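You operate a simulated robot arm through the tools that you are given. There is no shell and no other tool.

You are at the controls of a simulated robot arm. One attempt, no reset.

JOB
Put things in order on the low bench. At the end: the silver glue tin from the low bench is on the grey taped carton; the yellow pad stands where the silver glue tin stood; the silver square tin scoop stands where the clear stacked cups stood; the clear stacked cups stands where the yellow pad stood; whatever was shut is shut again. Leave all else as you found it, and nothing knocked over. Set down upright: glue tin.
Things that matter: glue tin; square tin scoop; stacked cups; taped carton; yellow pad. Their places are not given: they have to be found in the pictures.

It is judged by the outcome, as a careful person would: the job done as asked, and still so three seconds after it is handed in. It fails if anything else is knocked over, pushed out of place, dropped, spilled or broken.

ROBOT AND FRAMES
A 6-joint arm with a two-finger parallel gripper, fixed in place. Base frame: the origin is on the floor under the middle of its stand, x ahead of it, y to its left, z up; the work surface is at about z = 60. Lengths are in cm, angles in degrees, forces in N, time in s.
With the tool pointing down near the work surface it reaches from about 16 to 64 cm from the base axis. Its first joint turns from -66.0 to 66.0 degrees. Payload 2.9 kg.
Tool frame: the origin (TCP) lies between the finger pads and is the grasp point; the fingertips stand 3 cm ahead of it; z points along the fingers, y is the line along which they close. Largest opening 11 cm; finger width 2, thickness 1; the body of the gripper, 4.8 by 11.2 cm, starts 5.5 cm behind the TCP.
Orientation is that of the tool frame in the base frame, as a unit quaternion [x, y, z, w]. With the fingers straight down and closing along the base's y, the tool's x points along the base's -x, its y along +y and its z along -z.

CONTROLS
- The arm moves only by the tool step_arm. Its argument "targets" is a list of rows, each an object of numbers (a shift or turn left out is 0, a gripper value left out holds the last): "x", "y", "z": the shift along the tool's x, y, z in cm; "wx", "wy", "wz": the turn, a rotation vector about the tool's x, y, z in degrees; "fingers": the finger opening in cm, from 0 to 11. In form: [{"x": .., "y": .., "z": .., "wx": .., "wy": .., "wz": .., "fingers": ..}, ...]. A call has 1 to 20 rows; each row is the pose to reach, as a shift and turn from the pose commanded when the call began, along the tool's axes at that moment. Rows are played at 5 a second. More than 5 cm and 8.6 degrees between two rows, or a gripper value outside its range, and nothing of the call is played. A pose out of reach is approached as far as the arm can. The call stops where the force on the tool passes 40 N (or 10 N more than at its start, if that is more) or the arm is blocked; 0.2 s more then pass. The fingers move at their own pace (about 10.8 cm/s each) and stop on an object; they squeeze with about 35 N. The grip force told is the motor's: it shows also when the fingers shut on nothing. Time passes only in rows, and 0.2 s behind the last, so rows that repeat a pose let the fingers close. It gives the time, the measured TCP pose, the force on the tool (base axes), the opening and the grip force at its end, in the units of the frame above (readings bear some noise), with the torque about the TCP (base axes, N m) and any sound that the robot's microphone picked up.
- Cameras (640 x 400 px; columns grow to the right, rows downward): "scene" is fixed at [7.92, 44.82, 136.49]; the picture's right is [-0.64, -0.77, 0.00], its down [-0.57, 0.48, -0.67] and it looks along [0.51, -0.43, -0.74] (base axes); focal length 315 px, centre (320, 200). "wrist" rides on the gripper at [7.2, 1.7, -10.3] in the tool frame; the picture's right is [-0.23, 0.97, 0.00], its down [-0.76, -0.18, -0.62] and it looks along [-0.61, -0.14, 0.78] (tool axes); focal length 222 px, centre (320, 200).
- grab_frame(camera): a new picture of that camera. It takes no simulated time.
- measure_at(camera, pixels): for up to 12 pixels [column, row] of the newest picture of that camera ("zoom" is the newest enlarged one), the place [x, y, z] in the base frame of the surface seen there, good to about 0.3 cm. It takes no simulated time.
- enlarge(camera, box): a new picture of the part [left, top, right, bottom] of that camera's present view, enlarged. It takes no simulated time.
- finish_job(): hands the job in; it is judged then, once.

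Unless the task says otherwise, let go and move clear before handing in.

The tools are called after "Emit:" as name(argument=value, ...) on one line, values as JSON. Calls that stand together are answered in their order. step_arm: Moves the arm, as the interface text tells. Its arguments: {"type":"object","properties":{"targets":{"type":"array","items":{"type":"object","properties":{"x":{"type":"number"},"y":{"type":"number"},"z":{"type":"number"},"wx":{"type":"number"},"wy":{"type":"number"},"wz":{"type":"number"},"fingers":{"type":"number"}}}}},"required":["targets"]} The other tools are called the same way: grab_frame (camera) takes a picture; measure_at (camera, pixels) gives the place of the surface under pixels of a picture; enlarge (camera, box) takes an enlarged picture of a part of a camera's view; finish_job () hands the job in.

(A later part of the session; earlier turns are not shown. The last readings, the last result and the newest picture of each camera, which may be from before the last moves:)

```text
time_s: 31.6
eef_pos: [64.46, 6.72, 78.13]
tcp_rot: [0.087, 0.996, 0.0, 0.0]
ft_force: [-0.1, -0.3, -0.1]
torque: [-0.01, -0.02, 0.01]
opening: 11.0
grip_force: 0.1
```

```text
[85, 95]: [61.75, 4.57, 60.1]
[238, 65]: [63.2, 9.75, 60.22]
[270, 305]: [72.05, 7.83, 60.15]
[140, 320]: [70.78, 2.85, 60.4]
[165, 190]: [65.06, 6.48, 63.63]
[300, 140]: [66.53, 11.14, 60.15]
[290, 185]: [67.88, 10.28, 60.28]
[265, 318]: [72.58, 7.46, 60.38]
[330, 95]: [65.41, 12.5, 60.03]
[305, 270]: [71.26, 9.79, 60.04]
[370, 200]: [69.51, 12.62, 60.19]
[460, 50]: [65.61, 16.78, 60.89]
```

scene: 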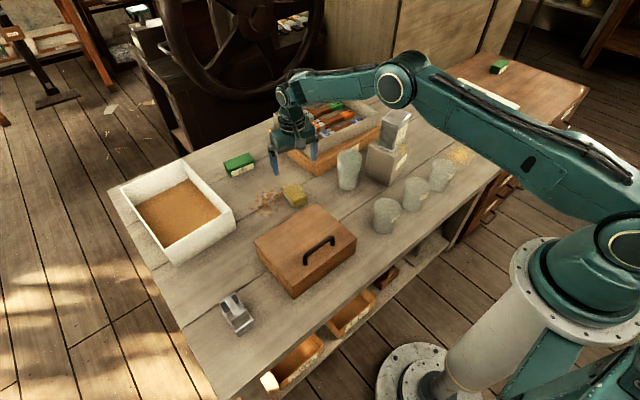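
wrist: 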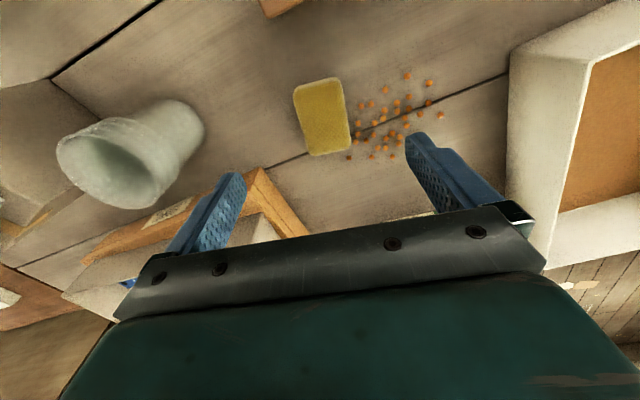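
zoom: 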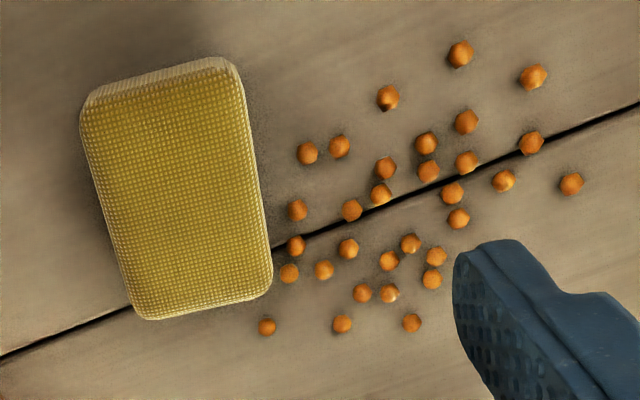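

The pellets are small 3D balls, and the closest are about 1 cm from the pad's +y side at its far end. I'll measure the pad's top edge and the pellets exactly.

Emit:
measure_at(camera="zoom", pixels=[[97, 112], [230, 82], [264, 288], [150, 312], [90, 150], [248, 150], [266, 230], [120, 260], [165, 92], [205, 300], [180, 200], [150, 78]])

Emit:
measure_at(camera="zoom", pixels=[[307, 153], [340, 146], [297, 210], [295, 246], [289, 273], [267, 327], [323, 270], [352, 210], [348, 249], [342, 324], [388, 98], [386, 168]])

Emit:
measure_at(camera="wrist", pixels=[[300, 160], [270, 190], [250, 215], [280, 5], [250, 170], [200, 140], [300, 230], [110, 190], [140, 130], [180, 110]])

```text
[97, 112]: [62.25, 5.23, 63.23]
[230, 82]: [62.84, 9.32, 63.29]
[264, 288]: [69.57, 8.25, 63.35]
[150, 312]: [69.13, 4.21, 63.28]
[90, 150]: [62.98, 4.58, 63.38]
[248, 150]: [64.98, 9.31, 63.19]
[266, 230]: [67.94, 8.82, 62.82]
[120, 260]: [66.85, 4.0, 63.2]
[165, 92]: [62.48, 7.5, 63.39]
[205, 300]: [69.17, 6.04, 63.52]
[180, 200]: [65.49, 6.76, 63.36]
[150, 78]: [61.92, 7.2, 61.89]
```

```text
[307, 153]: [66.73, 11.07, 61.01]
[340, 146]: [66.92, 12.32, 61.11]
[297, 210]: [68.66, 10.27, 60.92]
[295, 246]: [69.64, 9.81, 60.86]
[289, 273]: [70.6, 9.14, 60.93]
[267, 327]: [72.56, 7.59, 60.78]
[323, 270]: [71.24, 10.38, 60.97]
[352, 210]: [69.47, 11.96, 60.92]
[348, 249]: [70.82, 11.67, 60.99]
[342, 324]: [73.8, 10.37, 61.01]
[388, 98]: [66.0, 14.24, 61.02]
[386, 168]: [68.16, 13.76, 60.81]
```

```text
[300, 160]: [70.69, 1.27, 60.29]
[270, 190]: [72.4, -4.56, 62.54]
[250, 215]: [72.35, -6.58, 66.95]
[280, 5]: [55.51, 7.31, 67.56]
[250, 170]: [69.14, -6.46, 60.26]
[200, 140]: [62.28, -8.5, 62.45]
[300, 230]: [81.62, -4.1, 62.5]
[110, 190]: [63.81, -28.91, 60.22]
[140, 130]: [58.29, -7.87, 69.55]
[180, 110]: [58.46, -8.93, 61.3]
```

The pad centre is about (65.8,6.75). Gripping 1.8 cm nearer than centre, at about (64.0,7.1), keeps the fingers off all the pellets. Before descending I'll check the chest handle height, because the camera passes over it.

Emit:
enlarge(camera="scene", box=[240, 190, 370, 300])

Emit:
measure_at(camera="scene", pixels=[[306, 206], [255, 241], [292, 287], [355, 238], [320, 241], [332, 237], [306, 258], [312, 246], [300, 220], [340, 225]])

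```text
3.64 times, centred on (305, 245) of scene
```

zoom: 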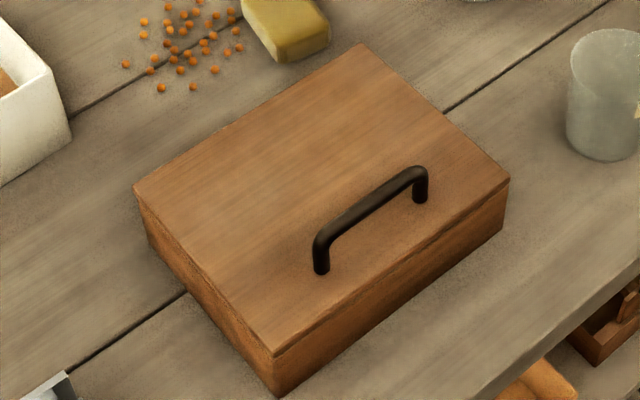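

```text
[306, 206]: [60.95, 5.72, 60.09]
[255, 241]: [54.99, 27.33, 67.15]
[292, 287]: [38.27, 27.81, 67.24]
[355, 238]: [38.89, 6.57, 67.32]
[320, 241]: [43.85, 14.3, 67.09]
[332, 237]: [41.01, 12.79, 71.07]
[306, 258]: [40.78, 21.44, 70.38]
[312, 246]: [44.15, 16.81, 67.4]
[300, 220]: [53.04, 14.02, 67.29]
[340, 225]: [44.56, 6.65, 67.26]
```

The chest handle is at x≈41, well away from the path. I'll narrow the fingers to 8 and descend to the pad.

Emit:
step_arm(targets=[{"x": 0.2, "y": 0.1, "z": 3.5, "fingers": 8}, {"x": 0.48, "y": 0.26, "z": 7}, {"x": 0.48, "y": 0.26, "z": 10}, {"x": 0.48, "y": 0.26, "z": 12.3}, {"x": 0.48, "y": 0.26, "z": 13.8}, {"x": 0.48, "y": 0.26, "z": 14.6}, {"x": 0.48, "y": 0.26, "z": 14.6}])

Emit:
grab_frame(camera="wrist")

Emit:
enlarge(camera="scene", box=[250, 120, 360, 220])

```text
time_s: 33.2
eef_pos: [64.1, 7.07, 63.52]
tcp_rot: [0.087, 0.996, 0.001, 0.0]
ft_force: [0.8, 0.1, -0.4]
torque: [0.02, 0.0, -0.03]
opening: 8.01
grip_force: 0.1
```

```text
taken
```

wrist: 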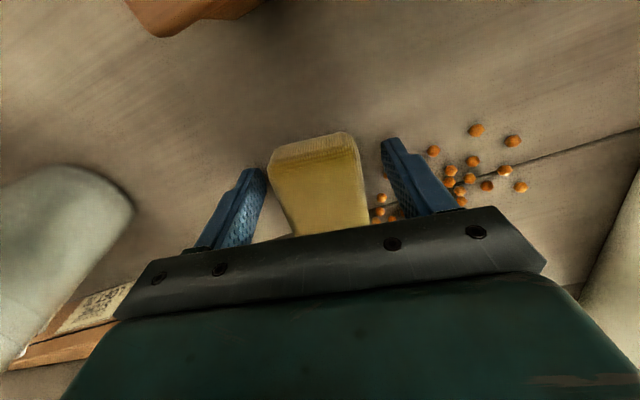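

```text
4.00 times, centred on (305, 170) of scene
```

zoom: 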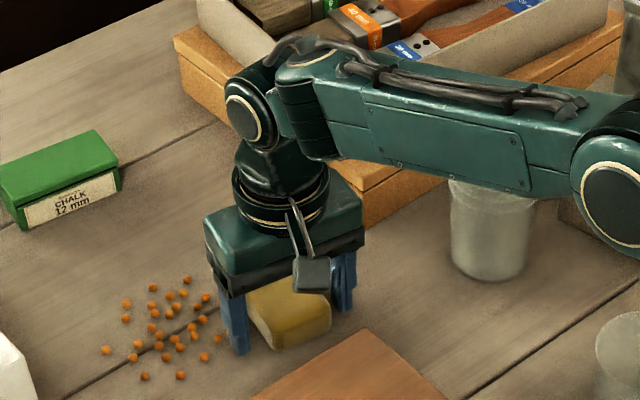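

The pad sits between the fingers and the pellets are outside them. I'll close on it.

Emit:
step_arm(targets=[{"fingers": 6.5}, {"fingers": 5.5}, {"fingers": 4.8}, {"fingers": 4}, {"fingers": 2}, {"fingers": 2}, {"fingers": 2}])

Emit:
step_arm(targets=[{"z": -0.15}, {"z": -0.3}, {"z": -0.5}, {"z": -0.8}, {"z": -1.1}, {"z": -1.5}])

Emit:
grab_frame(camera="wrist")

Emit:
enlarge(camera="scene", box=[250, 120, 360, 220])

```text
time_s: 34.8
eef_pos: [64.02, 7.0, 63.5]
tcp_rot: [0.087, 0.996, 0.0, 0.0]
ft_force: [0.2, 0.0, 0.0]
torque: [0.01, 0.03, 0.02]
opening: 5.42
grip_force: 35.0
```

```text
time_s: 36.2
eef_pos: [63.93, 7.08, 64.99]
tcp_rot: [0.087, 0.996, 0.0, -0.001]
ft_force: [-0.9, 1.3, -0.9]
torque: [0.01, -0.01, -0.03]
opening: 5.41
grip_force: 35.1
```

```text
taken
```

wrist: 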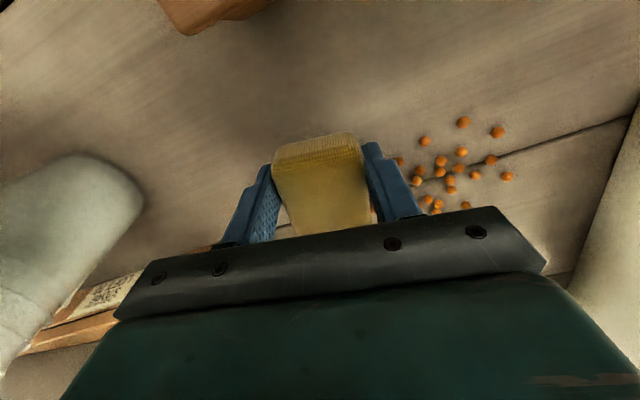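

```text
4.00 times, centred on (305, 170) of scene
```

zoom: 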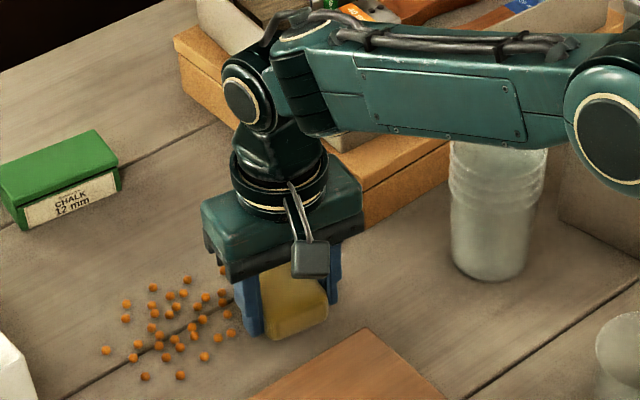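

The pad appears to be rising with the gripper. I'll lift it higher and verify.

Emit:
step_arm(targets=[{"z": -0.5}, {"z": -1.2}, {"z": -2}, {"z": -3}, {"z": -4.2}, {"z": -5.6}, {"z": -7.1}, {"z": -8.7}, {"z": -10.3}, {"z": -11.9}, {"z": -13.3}, {"z": -14.4}, {"z": -15}])

Emit:
grab_frame(camera="wrist")

Emit:
grab_frame(camera="scene")

```text
time_s: 39.0
eef_pos: [63.98, 6.98, 79.99]
tcp_rot: [0.086, 0.996, 0.0, 0.0]
ft_force: [-0.1, -0.1, -0.8]
torque: [-0.05, -0.01, -0.01]
opening: 5.42
grip_force: 35.0
```

```text
taken
```

wrist: 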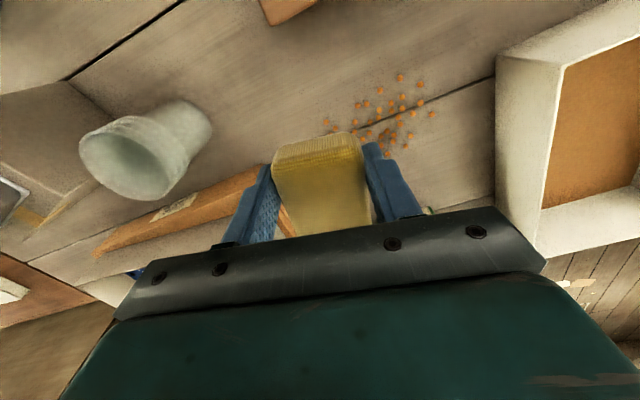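

```text
taken
```

scene: 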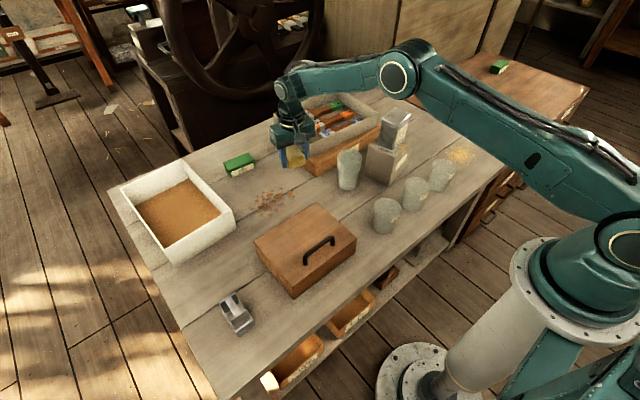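

The pad is held firmly, at the same wrist pixels as before. I'll raise to z≈92 to clear the tin on the carton, then carry the pad to the glue tin's old place.

Emit:
step_arm(targets=[{"z": -2.5}, {"z": -6}, {"z": -9.5}, {"z": -12}, {"x": 0.39, "y": -1.45, "z": -12, "wz": -0.2}, {"x": 1.03, "y": -3.87, "z": -12, "wz": -0.6}, {"x": 1.93, "y": -7.25, "z": -12, "wz": -1.2}, {"x": 2.96, "y": -11.1, "z": -12, "wz": -1.8}, {"x": 4.12, "y": -15.5, "z": -12, "wz": -2.6}, {"x": 5.28, "y": -19.8, "z": -12, "wz": -3.3}, {"x": 6.44, "y": -24.2, "z": -12, "wz": -4.0}, {"x": 7.61, "y": -28.5, "z": -12, "wz": -4.8}, {"x": 8.76, "y": -32.8, "z": -12, "wz": -5.5}, {"x": 9.92, "y": -37.2, "z": -12, "wz": -6.2}, {"x": 11.09, "y": -41.6, "z": -12, "wz": -6.9}, {"x": 12.24, "y": -45.9, "z": -12, "wz": -7.7}, {"x": 13.41, "y": -50.3, "z": -12, "wz": -8.4}, {"x": 14.43, "y": -54.1, "z": -12, "wz": -9.0}, {"x": 15.34, "y": -57.5, "z": -12, "wz": -9.6}, {"x": 15.98, "y": -59.92, "z": -12, "wz": -10}])

Emit:
grab_frame(camera="wrist")

Emit:
grab_frame(camera="scene")

```text
time_s: 43.2
eef_pos: [37.84, -49.2, 91.98]
tcp_rot: [-0.001, 1.0, 0.0, 0.0]
ft_force: [0.3, -0.6, 0.5]
torque: [-0.01, -0.04, -0.02]
opening: 5.44
grip_force: 35.0
```

```text
taken
```

wrist: 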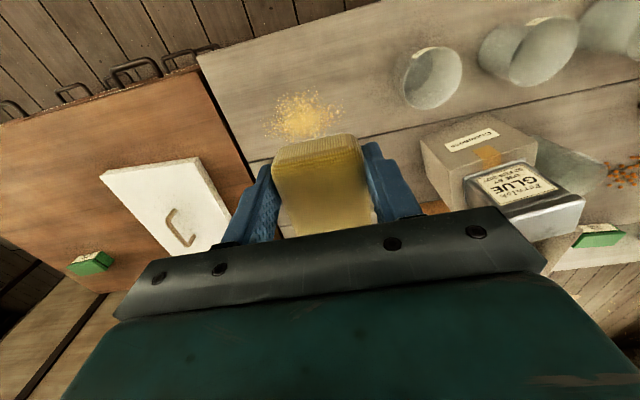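

```text
taken
```

scene: 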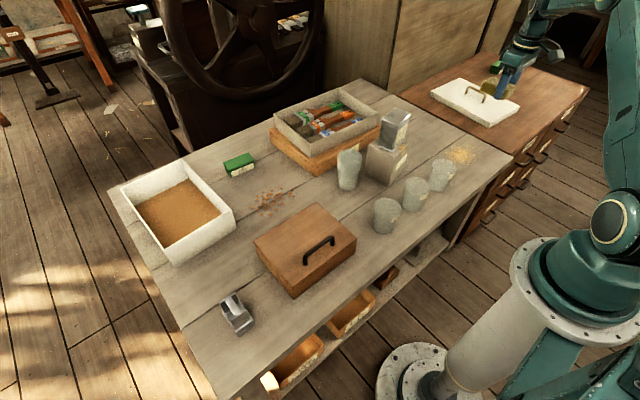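

The pad hasn't shifted in the grip. I'll measure its visible points to get its offset from the TCP before lowering.

Emit:
measure_at(camera="wrist", pixels=[[280, 165], [358, 152], [318, 145], [320, 170], [320, 200], [285, 200], [360, 190], [290, 225], [345, 222], [278, 150], [352, 135], [370, 220]])

Emit:
enlarge(camera="wrist", box=[220, 100, 440, 250])

Emit:
enlarge(camera="scene", box=[450, 30, 570, 120])

```text
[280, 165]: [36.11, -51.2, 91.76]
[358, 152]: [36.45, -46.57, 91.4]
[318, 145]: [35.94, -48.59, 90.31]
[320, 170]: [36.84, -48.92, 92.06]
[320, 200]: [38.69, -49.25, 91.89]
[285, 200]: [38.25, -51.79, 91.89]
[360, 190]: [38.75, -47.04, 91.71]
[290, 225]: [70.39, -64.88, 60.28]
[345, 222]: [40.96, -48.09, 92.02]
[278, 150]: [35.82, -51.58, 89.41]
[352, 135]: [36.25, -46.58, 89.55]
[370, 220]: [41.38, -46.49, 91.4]
```

```text
2.67 times, centred on (330, 175) of wrist
```

zoom: 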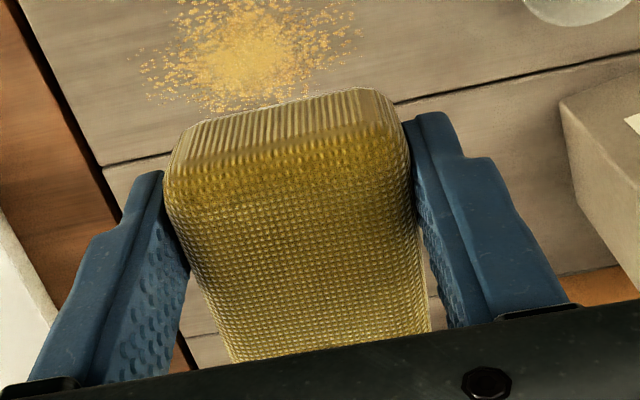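

```text
4.44 times, centred on (510, 75) of scene
```

zoom: 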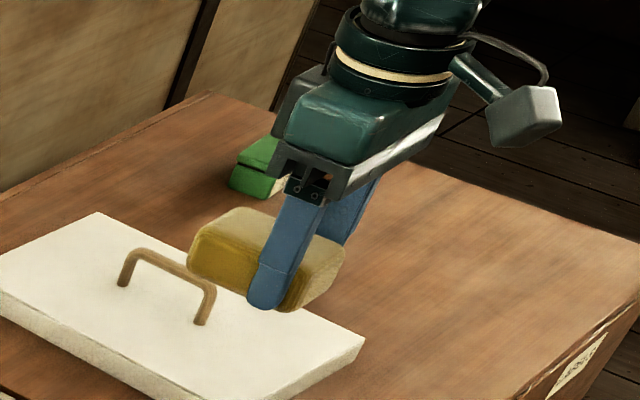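

The pad's near edge is at x≈36, so its centre is about (39.6,-49.1), right over the old tin spot. I'll lower it to just above the bench.

Emit:
step_arm(targets=[{"x": -0.1, "y": -0.1, "z": 2}, {"x": -0.1, "y": -0.1, "z": 5}, {"x": -0.1, "y": -0.1, "z": 8.5}, {"x": -0.1, "y": -0.1, "z": 12}, {"x": -0.1, "y": -0.1, "z": 15.5}, {"x": -0.1, "y": -0.1, "z": 19}, {"x": -0.1, "y": -0.1, "z": 22}, {"x": -0.1, "y": -0.1, "z": 24.5}, {"x": -0.1, "y": -0.1, "z": 26.3}, {"x": -0.1, "y": -0.1, "z": 27.4}, {"x": -0.1, "y": -0.1, "z": 28.0}, {"x": -0.1, "y": -0.1, "z": 28.2}])

Emit:
enlarge(camera="scene", box=[420, 100, 510, 190])

```text
time_s: 45.8
eef_pos: [37.98, -49.28, 63.76]
tcp_rot: [0.0, 1.0, 0.0, 0.0]
ft_force: [-0.1, 0.0, -0.5]
torque: [0.04, 0.02, 0.02]
opening: 5.42
grip_force: 34.8
```

```text
4.44 times, centred on (465, 145) of scene
```

zoom: 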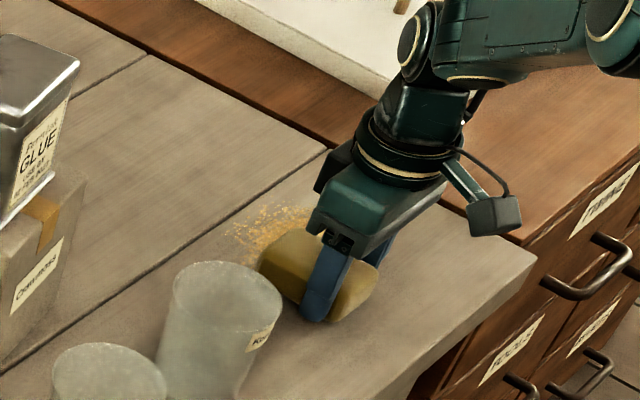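

The pad hovers just above the bench at the right spot. I'll lower in small steps until it touches.

Emit:
step_arm(targets=[{"z": 0.1}, {"z": 0.2}])

Emit:
step_arm(targets=[{"z": 0.06}, {"z": 0.12}])

```text
time_s: 46.4
eef_pos: [38.04, -49.25, 63.46]
tcp_rot: [0.0, 1.0, 0.0, 0.0]
ft_force: [-0.2, -0.4, -0.7]
torque: [0.01, 0.0, -0.02]
opening: 5.39
grip_force: 35.2
```

```text
time_s: 47.0
eef_pos: [38.1, -49.3, 63.46]
tcp_rot: [0.0, 1.0, 0.001, 0.0]
ft_force: [-2.1, 1.9, 4.4]
torque: [0.06, -0.13, 0.09]
opening: 5.42
grip_force: 34.3
```

The force has turned upward (+4.4 N), so the pad has touched down. I'll open gently and rise.

Emit:
step_arm(targets=[{"z": -0.05}, {"z": -0.05, "fingers": 5.6}, {"z": -0.05, "fingers": 6}, {"z": -0.05, "fingers": 7}, {"z": -0.05, "fingers": 8}, {"z": -0.05, "fingers": 8}, {"z": -0.8, "fingers": 8}, {"z": -2.5}, {"z": -5}, {"z": -9}, {"z": -13}, {"z": -17.5}, {"z": -22}, {"z": -26}, {"z": -29}, {"z": -29}])

Emit:
grab_frame(camera="wrist")

Emit:
grab_frame(camera="scene")

Emit:
measure_at(camera="scene", pixels=[[463, 158], [455, 158], [468, 162], [455, 168], [474, 160]])

```text
time_s: 50.4
eef_pos: [37.99, -49.19, 92.36]
tcp_rot: [0.001, 1.0, 0.0, 0.001]
ft_force: [-0.4, -0.2, -0.2]
torque: [-0.01, -0.01, 0.02]
opening: 7.99
grip_force: 0.0
```

```text
taken
```

wrist: 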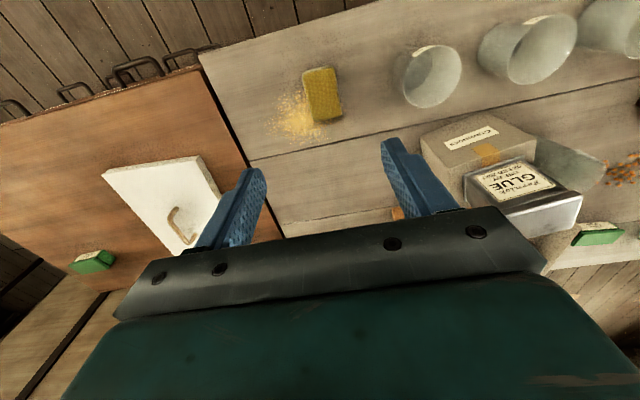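

```text
taken
```

scene: 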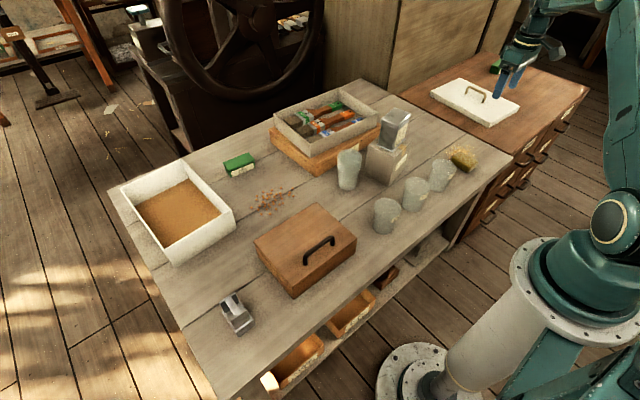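

```text
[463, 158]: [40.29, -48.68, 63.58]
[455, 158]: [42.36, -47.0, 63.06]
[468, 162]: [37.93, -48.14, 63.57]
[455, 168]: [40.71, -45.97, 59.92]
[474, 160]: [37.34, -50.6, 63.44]
```

The pad sits at the tin's old spot. I'll check its centre in the wrist view, and look at the cups more closely for the next move.

Emit:
measure_at(camera="wrist", pixels=[[304, 76], [333, 68], [341, 114], [313, 121], [322, 95], [430, 75], [410, 75], [575, 150]])

Emit:
enlarge(camera="scene", box=[300, 120, 400, 220])

Emit:
measure_at(camera="zoom", pixels=[[15, 225], [0, 170], [120, 205], [150, 150], [90, 195], [200, 300], [160, 345], [250, 300], [270, 200], [160, 135], [235, 290], [85, 245]])

```text
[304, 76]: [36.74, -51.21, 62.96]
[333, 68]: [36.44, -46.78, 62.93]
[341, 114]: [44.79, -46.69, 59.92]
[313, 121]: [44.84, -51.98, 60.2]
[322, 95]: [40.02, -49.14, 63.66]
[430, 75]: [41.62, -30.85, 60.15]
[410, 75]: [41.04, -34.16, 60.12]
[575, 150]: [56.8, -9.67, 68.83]
```

```text
4.00 times, centred on (350, 170) of scene
```

zoom: 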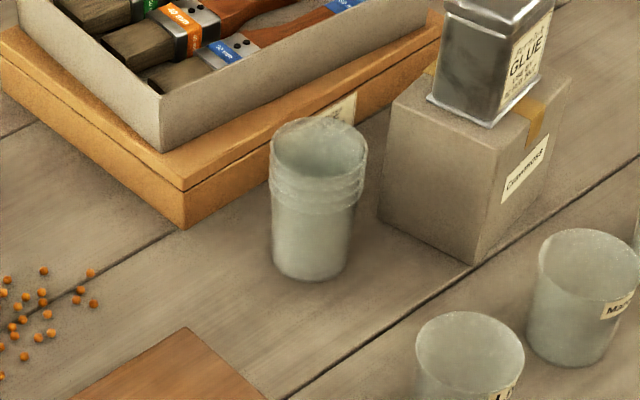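

```text
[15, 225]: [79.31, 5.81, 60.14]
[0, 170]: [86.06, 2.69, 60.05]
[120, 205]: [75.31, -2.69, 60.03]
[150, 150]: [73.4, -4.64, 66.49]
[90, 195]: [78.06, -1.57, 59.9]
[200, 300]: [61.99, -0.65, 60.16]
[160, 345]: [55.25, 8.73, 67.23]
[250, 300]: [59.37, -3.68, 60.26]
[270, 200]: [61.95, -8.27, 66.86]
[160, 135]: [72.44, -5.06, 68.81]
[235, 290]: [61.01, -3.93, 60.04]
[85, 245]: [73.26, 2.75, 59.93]
```

The pad centre is about (39.9,-49.1), which is on target. Next I'll move above the stacked cups at z≈90, clear of the tin, and look down at them.

Emit:
step_arm(targets=[{"x": -0.8, "y": 1.4, "fingers": 11}, {"x": -2.2, "y": 3.8}, {"x": -4.2, "y": 7.2}, {"x": -6.3, "y": 10.9}, {"x": -8.4, "y": 14.5}, {"x": -10.5, "y": 18.1}, {"x": -12.6, "y": 21.8}, {"x": -14.7, "y": 25.4}, {"x": -16.8, "y": 29.0}, {"x": -18.9, "y": 32.6}, {"x": -20.6, "y": 35.6}, {"x": -22.0, "y": 38.0, "z": 1}, {"x": -22.0, "y": 38.0, "z": 3}, {"x": -22.0, "y": 38.0, "z": 3}])

Emit:
grab_frame(camera="wrist")

Emit:
enlarge(camera="wrist", box=[220, 60, 420, 200])

```text
time_s: 53.4
eef_pos: [59.84, -11.28, 89.47]
tcp_rot: [0.0, 1.0, 0.0, 0.0]
ft_force: [-1.2, 0.3, 0.6]
torque: [0.01, 0.01, 0.0]
opening: 10.99
grip_force: 0.0
```

```text
taken
```

wrist: 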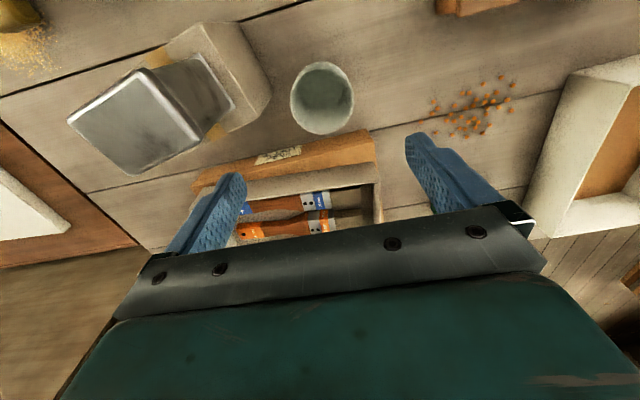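

```text
2.86 times, centred on (320, 130) of wrist
```

zoom: 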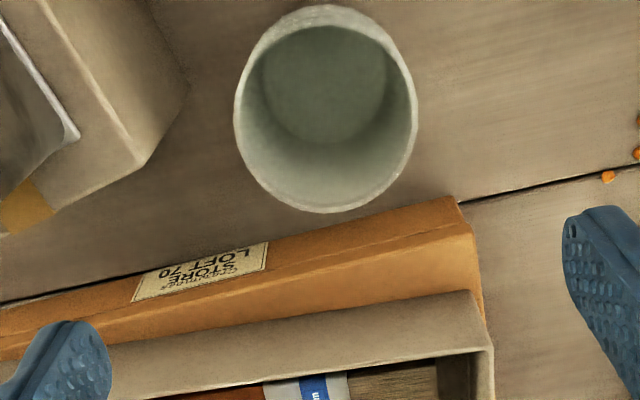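

The cup rim is at zoom (235–418, 5–213). I'll measure the rim edge points, the inside and the bounds of its neighbours.

Emit:
measure_at(camera="zoom", pixels=[[238, 110], [415, 115], [325, 9], [325, 210], [262, 42], [390, 45], [265, 178], [385, 185], [326, 85], [325, 150], [280, 100], [370, 100]])

Emit:
measure_at(camera="zoom", pixels=[[455, 200], [470, 235], [478, 300], [300, 235], [200, 260], [145, 160], [180, 90], [60, 205], [490, 330], [465, 300], [485, 380], [230, 240]])

```text
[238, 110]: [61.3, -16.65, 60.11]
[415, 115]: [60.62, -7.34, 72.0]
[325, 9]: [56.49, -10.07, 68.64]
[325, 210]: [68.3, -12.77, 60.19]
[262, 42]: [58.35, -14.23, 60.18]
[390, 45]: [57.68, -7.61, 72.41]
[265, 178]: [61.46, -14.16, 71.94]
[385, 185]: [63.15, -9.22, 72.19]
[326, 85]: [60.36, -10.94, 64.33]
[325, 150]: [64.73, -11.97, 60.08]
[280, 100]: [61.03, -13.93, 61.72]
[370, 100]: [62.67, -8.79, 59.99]
```

```text
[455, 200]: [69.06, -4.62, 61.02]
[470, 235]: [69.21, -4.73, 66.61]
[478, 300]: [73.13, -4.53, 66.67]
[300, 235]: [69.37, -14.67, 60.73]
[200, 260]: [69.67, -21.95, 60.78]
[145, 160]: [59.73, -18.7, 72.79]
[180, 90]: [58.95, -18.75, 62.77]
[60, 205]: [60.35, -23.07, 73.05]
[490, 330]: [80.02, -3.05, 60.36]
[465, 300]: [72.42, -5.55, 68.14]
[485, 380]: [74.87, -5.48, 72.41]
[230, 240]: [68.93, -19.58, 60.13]
```

The rim circle is centred at about (59.85,-10.9) with a radius of about 3.65 and its top at 72.2. The board face is at x≈69 and the carton corner at (59.7,-18.7), so closing along y has room. First I'll check, empty-handed, whether the arm reaches the pad's old spot (65.8,6.75) pointing straight down.

Emit:
step_arm(targets=[{"x": -0.8, "y": 2.5}, {"x": -1.6, "y": 5.5, "z": 1}, {"x": -2.6, "y": 8.5, "z": 3}, {"x": -3.6, "y": 11.5, "z": 5.5}, {"x": -4.6, "y": 14.5, "z": 8.5}, {"x": -5.5, "y": 17, "z": 11.5}, {"x": -5.96, "y": 18.03, "z": 14.5}, {"x": -5.96, "y": 18.03, "z": 17.5}, {"x": -5.96, "y": 18.03, "z": 20.5}, {"x": -5.96, "y": 18.03, "z": 20.5}])

Emit:
grab_frame(camera="wrist")

```text
time_s: 55.6
eef_pos: [65.68, 6.79, 68.94]
tcp_rot: [-0.001, 1.0, 0.0, 0.0]
ft_force: [0.4, 0.1, -0.1]
torque: [-0.01, 0.02, 0.04]
opening: 10.99
grip_force: 0.1
```

```text
taken
```

wrist: 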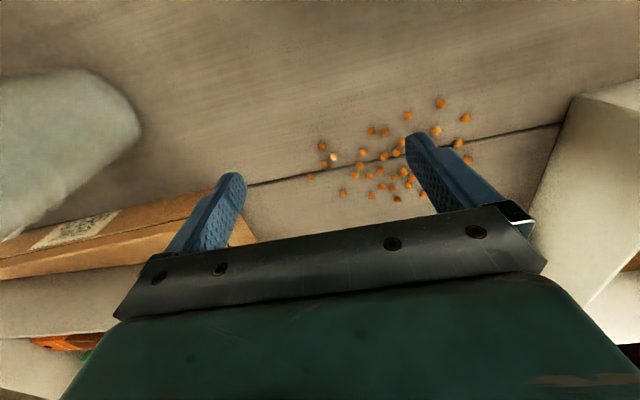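

The straight-down pose at the pad's old spot is reachable. Now I'll go up, over the cups at (59.85,-10.9), and stop above them to check alignment.

Emit:
step_arm(targets=[{"z": -3}, {"z": -7}, {"z": -11}, {"x": 0.5, "y": -1.5, "z": -14}, {"x": 1.5, "y": -4.5, "z": -14.5}, {"x": 2.6, "y": -8, "z": -14.5}, {"x": 3.7, "y": -11.5, "z": -14.5}, {"x": 4.9, "y": -15, "z": -14.5}, {"x": 5.83, "y": -17.69, "z": -13}, {"x": 5.83, "y": -17.69, "z": -10}, {"x": 5.83, "y": -17.69, "z": -9}, {"x": 5.83, "y": -17.69, "z": -9}])

Emit:
grab_frame(camera="wrist")

Emit:
enlarge(camera="scene", box=[300, 80, 420, 200])

```text
time_s: 58.2
eef_pos: [60.24, -10.91, 77.75]
tcp_rot: [0.0, 1.0, 0.0, 0.0]
ft_force: [-0.7, -0.6, -0.3]
torque: [0.01, -0.03, 0.03]
opening: 11.01
grip_force: 0.0
```

```text
taken
```

wrist: 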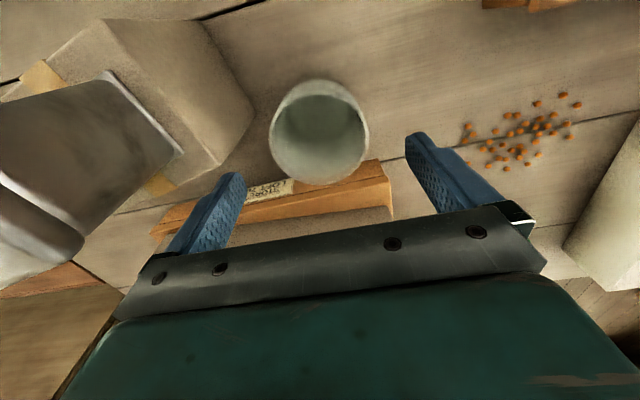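

```text
3.33 times, centred on (360, 140) of scene
```

zoom: 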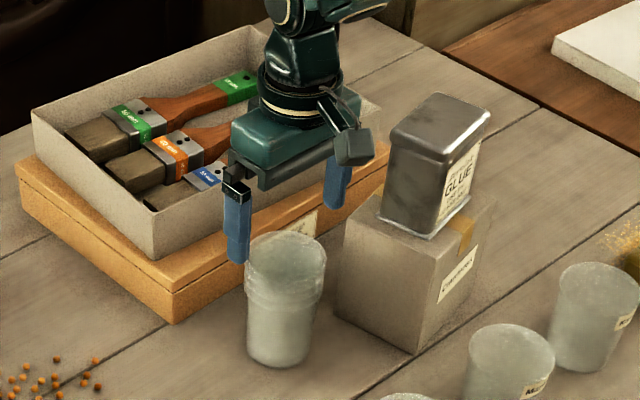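

The cups are centred between the fingers (rim centre at about wrist (320,131)), and the carton corner is clear. I'll narrow to 10 and descend to TCP z≈69, which puts all the rims within the pads.

Emit:
step_arm(targets=[{"x": 0.2, "z": 0, "fingers": 10}, {"x": 0.2, "z": 2, "fingers": 10}, {"x": 0.2, "z": 4}, {"x": 0.2, "z": 6}, {"x": 0.2, "z": 7.7}, {"x": 0.2, "z": 8.7}, {"x": 0.2, "z": 8.7}])

Emit:
grab_frame(camera="wrist")

Emit:
enlarge(camera="scene", box=[300, 100, 420, 210])

```text
time_s: 59.8
eef_pos: [59.86, -10.87, 69.22]
tcp_rot: [0.0, 1.0, 0.0, 0.001]
ft_force: [0.3, -0.6, 0.3]
torque: [0.01, 0.04, 0.0]
opening: 10.02
grip_force: 0.0
```

```text
taken
```

wrist: 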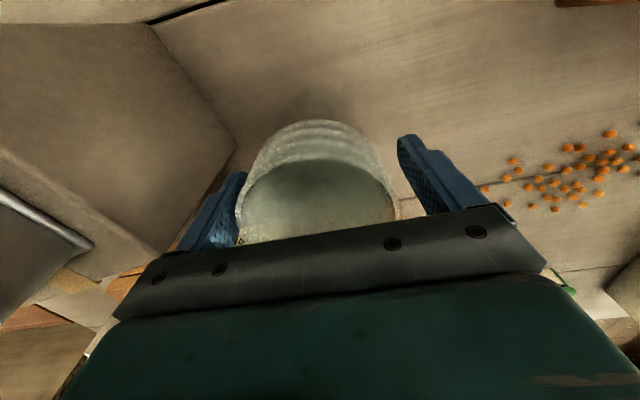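

```text
3.64 times, centred on (360, 155) of scene
```

zoom: 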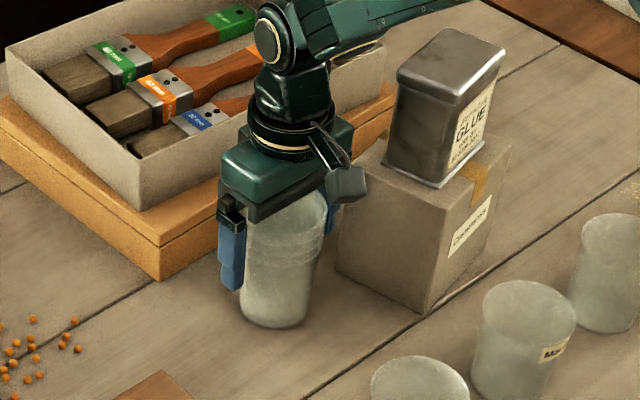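

The fingers straddle the stack with no contact force. I'll close gradually and watch the grip force.

Emit:
step_arm(targets=[{"fingers": 9.2}, {"fingers": 8.6}, {"fingers": 8.2}, {"fingers": 8.2}])

Emit:
step_arm(targets=[{"fingers": 7.9}, {"fingers": 7.7}, {"fingers": 7.7}])

```text
time_s: 60.8
eef_pos: [59.92, -10.85, 69.28]
tcp_rot: [0.0, 1.0, 0.0, 0.001]
ft_force: [0.0, 0.7, -0.5]
torque: [0.02, -0.03, 0.03]
opening: 8.19
grip_force: 0.0
```

```text
time_s: 61.6
eef_pos: [59.95, -10.88, 69.11]
tcp_rot: [0.0, 1.0, -0.001, 0.0]
ft_force: [-0.3, -0.6, 0.9]
torque: [-0.01, 0.03, -0.02]
opening: 7.69
grip_force: 0.4
```

Emit:
step_arm(targets=[{"fingers": 7.5}, {"fingers": 7.4}, {"fingers": 7.4}])

Emit:
step_arm(targets=[{"fingers": 7.2}, {"fingers": 7.0}, {"fingers": 7.0}])

```text
time_s: 62.4
eef_pos: [59.78, -10.91, 69.27]
tcp_rot: [0.0, 1.0, 0.0, 0.0]
ft_force: [0.1, 0.5, 0.2]
torque: [0.01, 0.02, 0.02]
opening: 7.54
grip_force: 34.9
```

```text
time_s: 63.2
eef_pos: [59.81, -10.82, 69.21]
tcp_rot: [0.0, 1.0, 0.0, 0.0]
ft_force: [0.0, 0.2, 0.3]
torque: [0.03, -0.04, 0.0]
opening: 7.54
grip_force: 35.0
```

Contact is at 7.54 with 35 N. I'll lift slowly and check that the whole stack comes along.

Emit:
step_arm(targets=[{"z": -0.15, "fingers": 6}, {"z": -0.3}, {"z": -0.45}, {"z": -0.6}, {"z": -0.8}, {"z": -1.0}, {"z": -1.3}, {"z": -1.6}])

Emit:
enlarge(camera="scene", box=[300, 100, 420, 210])

Emit:
grab_frame(camera="wrist")

```text
time_s: 65.0
eef_pos: [59.85, -10.88, 70.97]
tcp_rot: [0.0, 1.0, 0.0, 0.0]
ft_force: [-0.3, 0.0, -0.8]
torque: [-0.03, 0.04, 0.0]
opening: 7.53
grip_force: 35.4
```

```text
3.64 times, centred on (360, 155) of scene
```

zoom: 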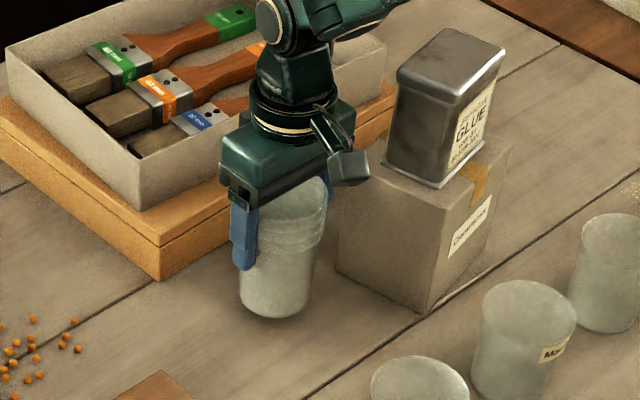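

```text
taken
```

wrist: 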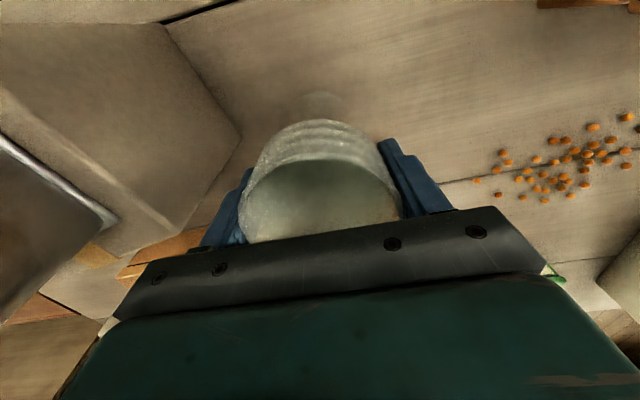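

The whole stack has risen, with the bottom now clear of the bench. I'll lift on to z≈82.

Emit:
step_arm(targets=[{"z": -0.5}, {"z": -1.2}, {"z": -2.1}, {"z": -3.2}, {"z": -4.4}, {"z": -5.7}, {"z": -7.0}, {"z": -8.3}, {"z": -9.5}, {"z": -10.4}, {"z": -11}, {"z": -11.2}])

Emit:
grab_frame(camera="wrist")

Emit:
grab_frame(camera="scene")

```text
time_s: 67.6
eef_pos: [59.95, -10.93, 81.9]
tcp_rot: [0.0, 1.0, 0.0, 0.0]
ft_force: [-0.7, 0.4, -0.6]
torque: [0.01, 0.0, -0.01]
opening: 7.55
grip_force: 34.9
```

```text
taken
```

wrist: 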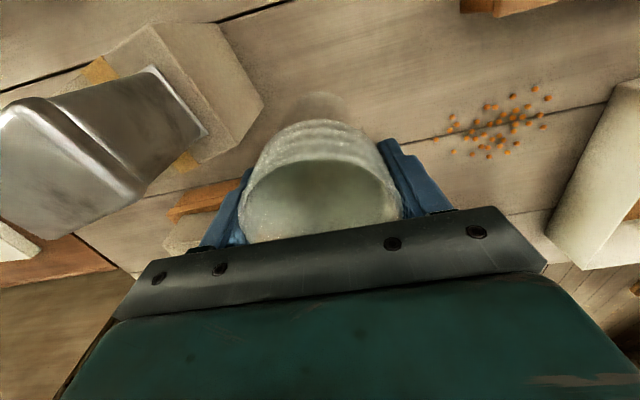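

```text
taken
```

scene: 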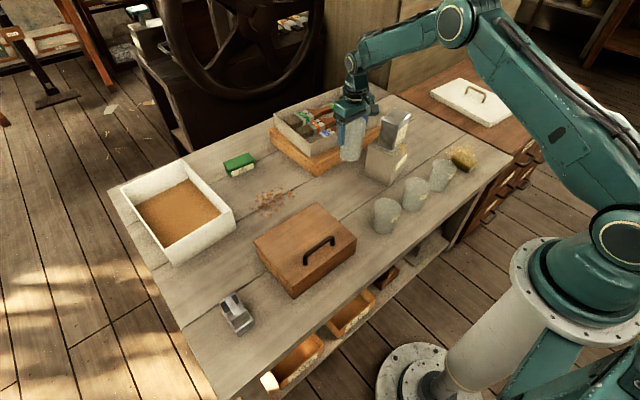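

The stack is held and level in the wrist view. I'll carry it to the pad's old spot at (65.8,6.75).

Emit:
step_arm(targets=[{"x": -0.4, "y": 1.2}, {"x": -1.1, "y": 3.3}, {"x": -2.0, "y": 6.0}, {"x": -2.9, "y": 8.8}, {"x": -3.8, "y": 11.6}, {"x": -4.7, "y": 14.3}, {"x": -5.4, "y": 16.5}, {"x": -5.8, "y": 17.6}, {"x": -5.8, "y": 17.68}, {"x": -5.8, "y": 17.68, "z": 1}, {"x": -5.8, "y": 17.68, "z": 2.8}, {"x": -5.8, "y": 17.68, "z": 5}, {"x": -5.8, "y": 17.68, "z": 7}, {"x": -5.8, "y": 17.68, "z": 9}, {"x": -5.8, "y": 17.68, "z": 10.5}, {"x": -5.8, "y": 17.68, "z": 11.4}, {"x": -5.8, "y": 17.68, "z": 11.7}])

Emit:
grab_frame(camera="wrist")

Emit:
enlarge(camera="scene", box=[240, 120, 360, 220])

```text
time_s: 71.2
eef_pos: [65.54, 6.83, 70.19]
tcp_rot: [0.0, 1.0, 0.0, -0.001]
ft_force: [-0.4, 0.4, -0.1]
torque: [0.03, 0.01, -0.01]
opening: 7.54
grip_force: 34.7
```

```text
taken
```

wrist: 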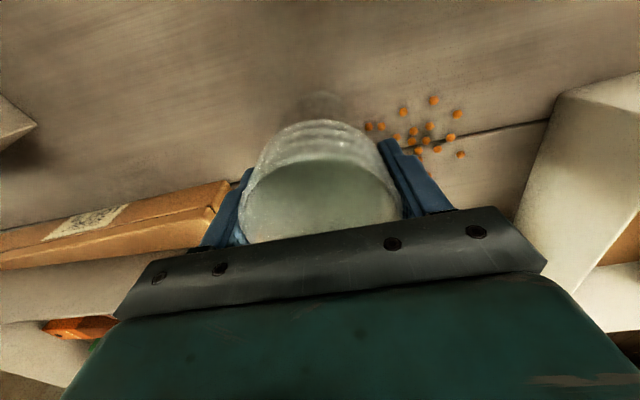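

```text
4.00 times, centred on (300, 170) of scene
```

zoom: 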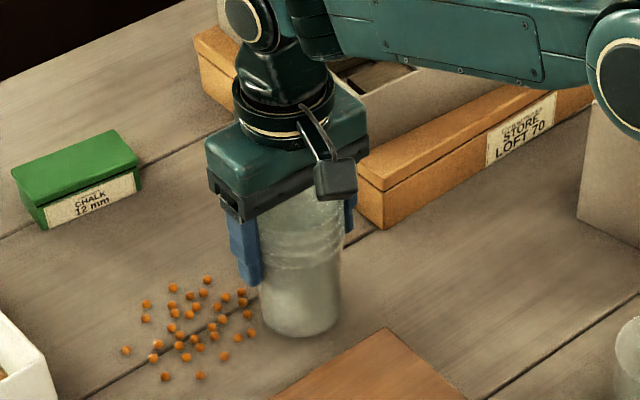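

The stack hovers about 1 cm above the bench at (65.5,6.8), clear of the pellets. I'll lower it gradually to contact.

Emit:
step_arm(targets=[{"x": -0.2, "z": 0.3}, {"x": -0.2, "z": 0.6}, {"x": -0.2, "z": 0.8}])

Emit:
step_arm(targets=[{"z": 0.07}, {"z": 0.14}])

```text
time_s: 72.0
eef_pos: [65.89, 6.67, 69.55]
tcp_rot: [0.001, 1.0, 0.0, -0.001]
ft_force: [-0.3, 0.3, -1.1]
torque: [0.0, 0.01, 0.02]
opening: 7.56
grip_force: 34.6
```

```text
time_s: 72.6
eef_pos: [65.86, 6.73, 69.36]
tcp_rot: [0.0, 1.0, 0.0, 0.0]
ft_force: [-0.2, 1.0, -1.2]
torque: [-0.01, 0.01, 0.0]
opening: 7.56
grip_force: 34.6
```

Emit:
step_arm(targets=[{"z": 0.07}, {"z": 0.14}])

Emit:
step_arm(targets=[{"z": 0.05}, {"z": 0.1}])

```text
time_s: 73.2
eef_pos: [65.83, 6.72, 69.24]
tcp_rot: [0.0, 1.0, 0.0, 0.001]
ft_force: [-0.2, 0.3, -1.0]
torque: [-0.04, 0.0, -0.01]
opening: 7.55
grip_force: 34.7
```

```text
time_s: 73.8
eef_pos: [65.85, 6.73, 69.21]
tcp_rot: [0.0, 1.0, 0.0, 0.001]
ft_force: [-2.3, 0.4, 6.4]
torque: [0.01, 0.29, 0.04]
opening: 7.54
grip_force: 34.9
```

There's +6.4 N of contact, so the stack is on the bench. I'll open gently, then rise straight up.

Emit:
step_arm(targets=[{"z": -0.05}, {"z": -0.05, "fingers": 7.7}, {"z": -0.05, "fingers": 8}, {"z": -0.05, "fingers": 8.8}, {"z": -0.05, "fingers": 9.8}, {"z": -0.05, "fingers": 9.8}, {"z": -0.6}, {"z": -1.6}, {"z": -3}, {"z": -5}, {"z": -7.5}, {"z": -10.5}, {"z": -13}, {"z": -13}])

Emit:
grab_frame(camera="wrist")

Emit:
grab_frame(camera="scene")

Emit:
enlarge(camera="scene", box=[240, 120, 360, 220])

```text
time_s: 76.8
eef_pos: [67.71, 7.06, 82.01]
tcp_rot: [0.0, 1.0, 0.0, -0.001]
ft_force: [-0.1, -0.4, -1.0]
torque: [-0.02, 0.0, 0.0]
opening: 9.8
grip_force: 0.1
out of reach, approached as far as the arm can: row 9, 10, 11, 12, 13, 14
```

```text
taken
```

wrist: 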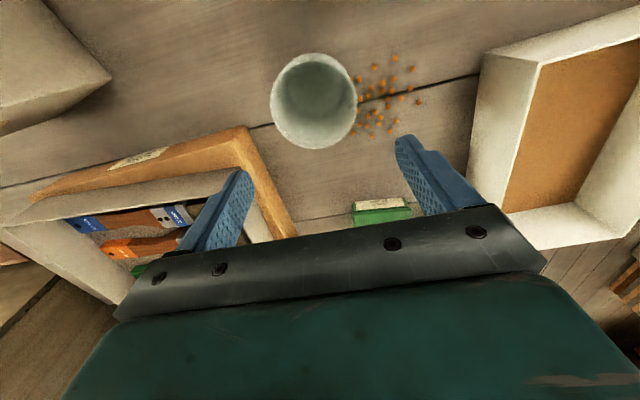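

```text
taken
```

scene: 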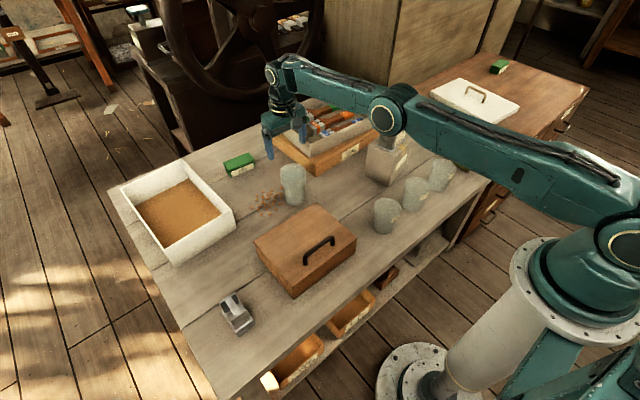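

```text
4.00 times, centred on (300, 170) of scene
```

zoom: 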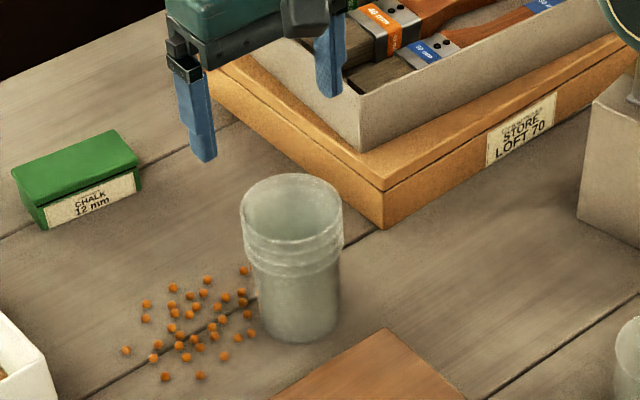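

The arm drifted outward to x=67.7 while rising (reach limit), but the stack stands. I'll measure where the stack is.

Emit:
enlarge(camera="wrist", box=[240, 30, 420, 170])

Emit:
measure_at(camera="zoom", pixels=[[85, 155], [355, 185], [210, 72], [230, 345], [110, 95], [325, 115], [110, 280], [320, 290], [215, 200], [150, 330], [345, 150], [300, 320]])

Emit:
enlarge(camera="scene", box=[260, 145, 324, 220])

Emit:
measure_at(camera="zoom", pixels=[[320, 340], [270, 320], [370, 320], [320, 300], [300, 250], [320, 270], [340, 345], [330, 330], [290, 330], [310, 310], [350, 320], [320, 360]])

```text
2.86 times, centred on (330, 100) of wrist
```

zoom: 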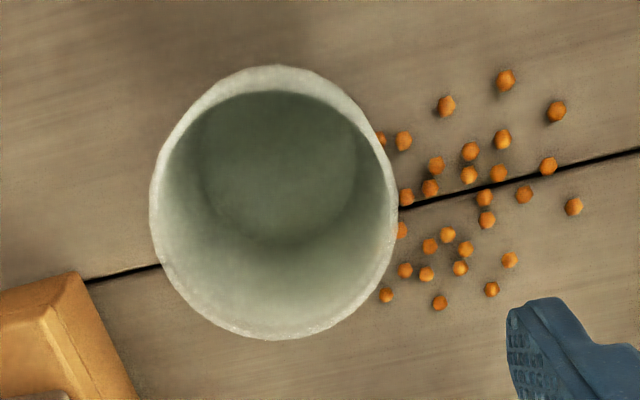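

```text
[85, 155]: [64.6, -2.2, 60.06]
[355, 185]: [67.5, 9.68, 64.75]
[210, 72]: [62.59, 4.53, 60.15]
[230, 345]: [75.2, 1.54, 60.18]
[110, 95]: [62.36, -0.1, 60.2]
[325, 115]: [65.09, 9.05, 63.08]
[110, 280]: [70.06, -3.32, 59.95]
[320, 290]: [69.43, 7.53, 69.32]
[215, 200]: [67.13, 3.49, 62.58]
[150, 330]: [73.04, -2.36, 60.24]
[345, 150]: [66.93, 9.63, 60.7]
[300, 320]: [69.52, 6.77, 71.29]
```

```text
5.33 times, centred on (292, 182) of scene
```

zoom: 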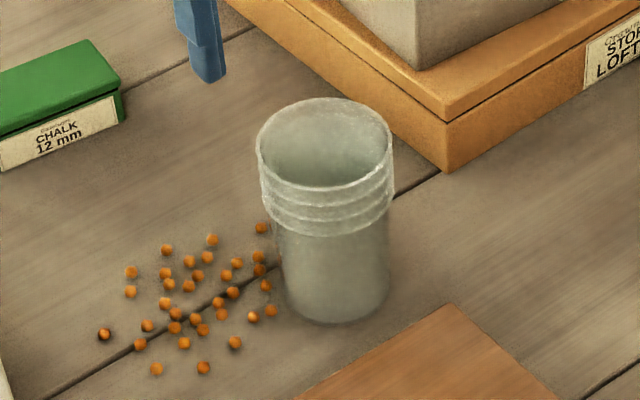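

```text
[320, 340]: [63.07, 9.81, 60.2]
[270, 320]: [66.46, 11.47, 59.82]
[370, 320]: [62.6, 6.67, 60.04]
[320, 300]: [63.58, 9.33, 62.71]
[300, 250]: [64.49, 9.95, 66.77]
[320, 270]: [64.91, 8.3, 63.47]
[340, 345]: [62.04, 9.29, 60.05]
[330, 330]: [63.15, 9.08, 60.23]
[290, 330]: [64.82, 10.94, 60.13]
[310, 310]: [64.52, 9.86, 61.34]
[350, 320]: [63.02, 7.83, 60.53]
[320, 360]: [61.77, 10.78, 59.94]
```

The stack is at about (65.7,7.0), effectively where the pad stood, and the pellets are undisturbed. Next is the scoop: I'll pull the arm inward first to get back well within reach.

Emit:
step_arm(targets=[{"x": 2}, {"x": 5}, {"x": 8.5}, {"x": 12}, {"x": 12, "z": -2}, {"x": 12, "z": -2}])

```text
time_s: 78.2
eef_pos: [53.92, 6.69, 84.08]
tcp_rot: [-0.001, 1.0, 0.0, -0.001]
ft_force: [-1.0, -0.7, 1.4]
torque: [-0.03, -0.01, 0.01]
opening: 9.81
grip_force: 0.1
```

At (53.9,6.7,84) everything is clear. I'll move above the scoop while turning the tool 90° so the fingers close along x on its outer plates.

Emit:
step_arm(targets=[{"x": 0.6, "y": 1.8, "wz": -5}, {"x": 1.5, "y": 4.4, "wz": -12}, {"x": 2.4, "y": 7.1, "wz": -19}, {"x": 3.3, "y": 9.9, "wz": -26}, {"x": 4.2, "y": 12.7, "wz": -33}, {"x": 5.1, "y": 15.5, "wz": -40}, {"x": 6.1, "y": 18.3, "wz": -47}, {"x": 7.0, "y": 21.1, "wz": -54}, {"x": 7.9, "y": 23.9, "wz": -61}, {"x": 8.8, "y": 26.7, "wz": -68}, {"x": 9.7, "y": 29.4, "wz": -75}, {"x": 10.6, "y": 32, "wz": -82}, {"x": 11.37, "y": 34.21, "wz": -90}, {"x": 11.37, "y": 34.21, "z": 2, "wz": -90}, {"x": 11.37, "y": 34.21, "z": 2, "wz": -90}])

Emit:
grab_frame(camera="wrist")

Emit:
grab_frame(camera="scene")

```text
time_s: 81.4
eef_pos: [42.46, 40.89, 81.98]
tcp_rot: [0.707, -0.707, 0.001, -0.001]
ft_force: [0.2, 0.0, 0.0]
torque: [-0.01, -0.01, 0.0]
opening: 9.8
grip_force: 0.2
```

```text
taken
```

wrist: 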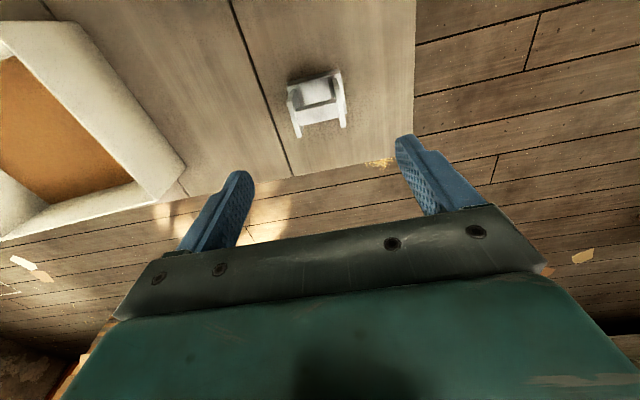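

```text
taken
```

scene: 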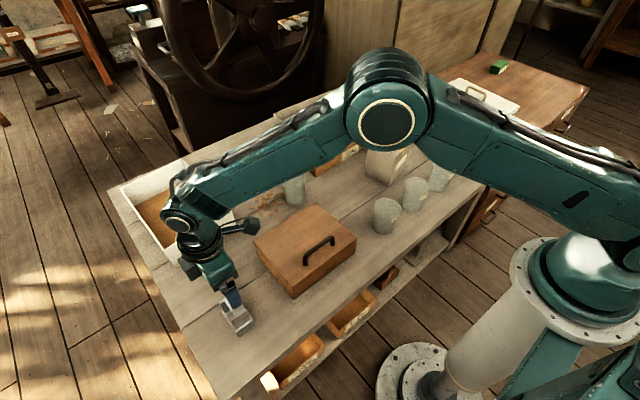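

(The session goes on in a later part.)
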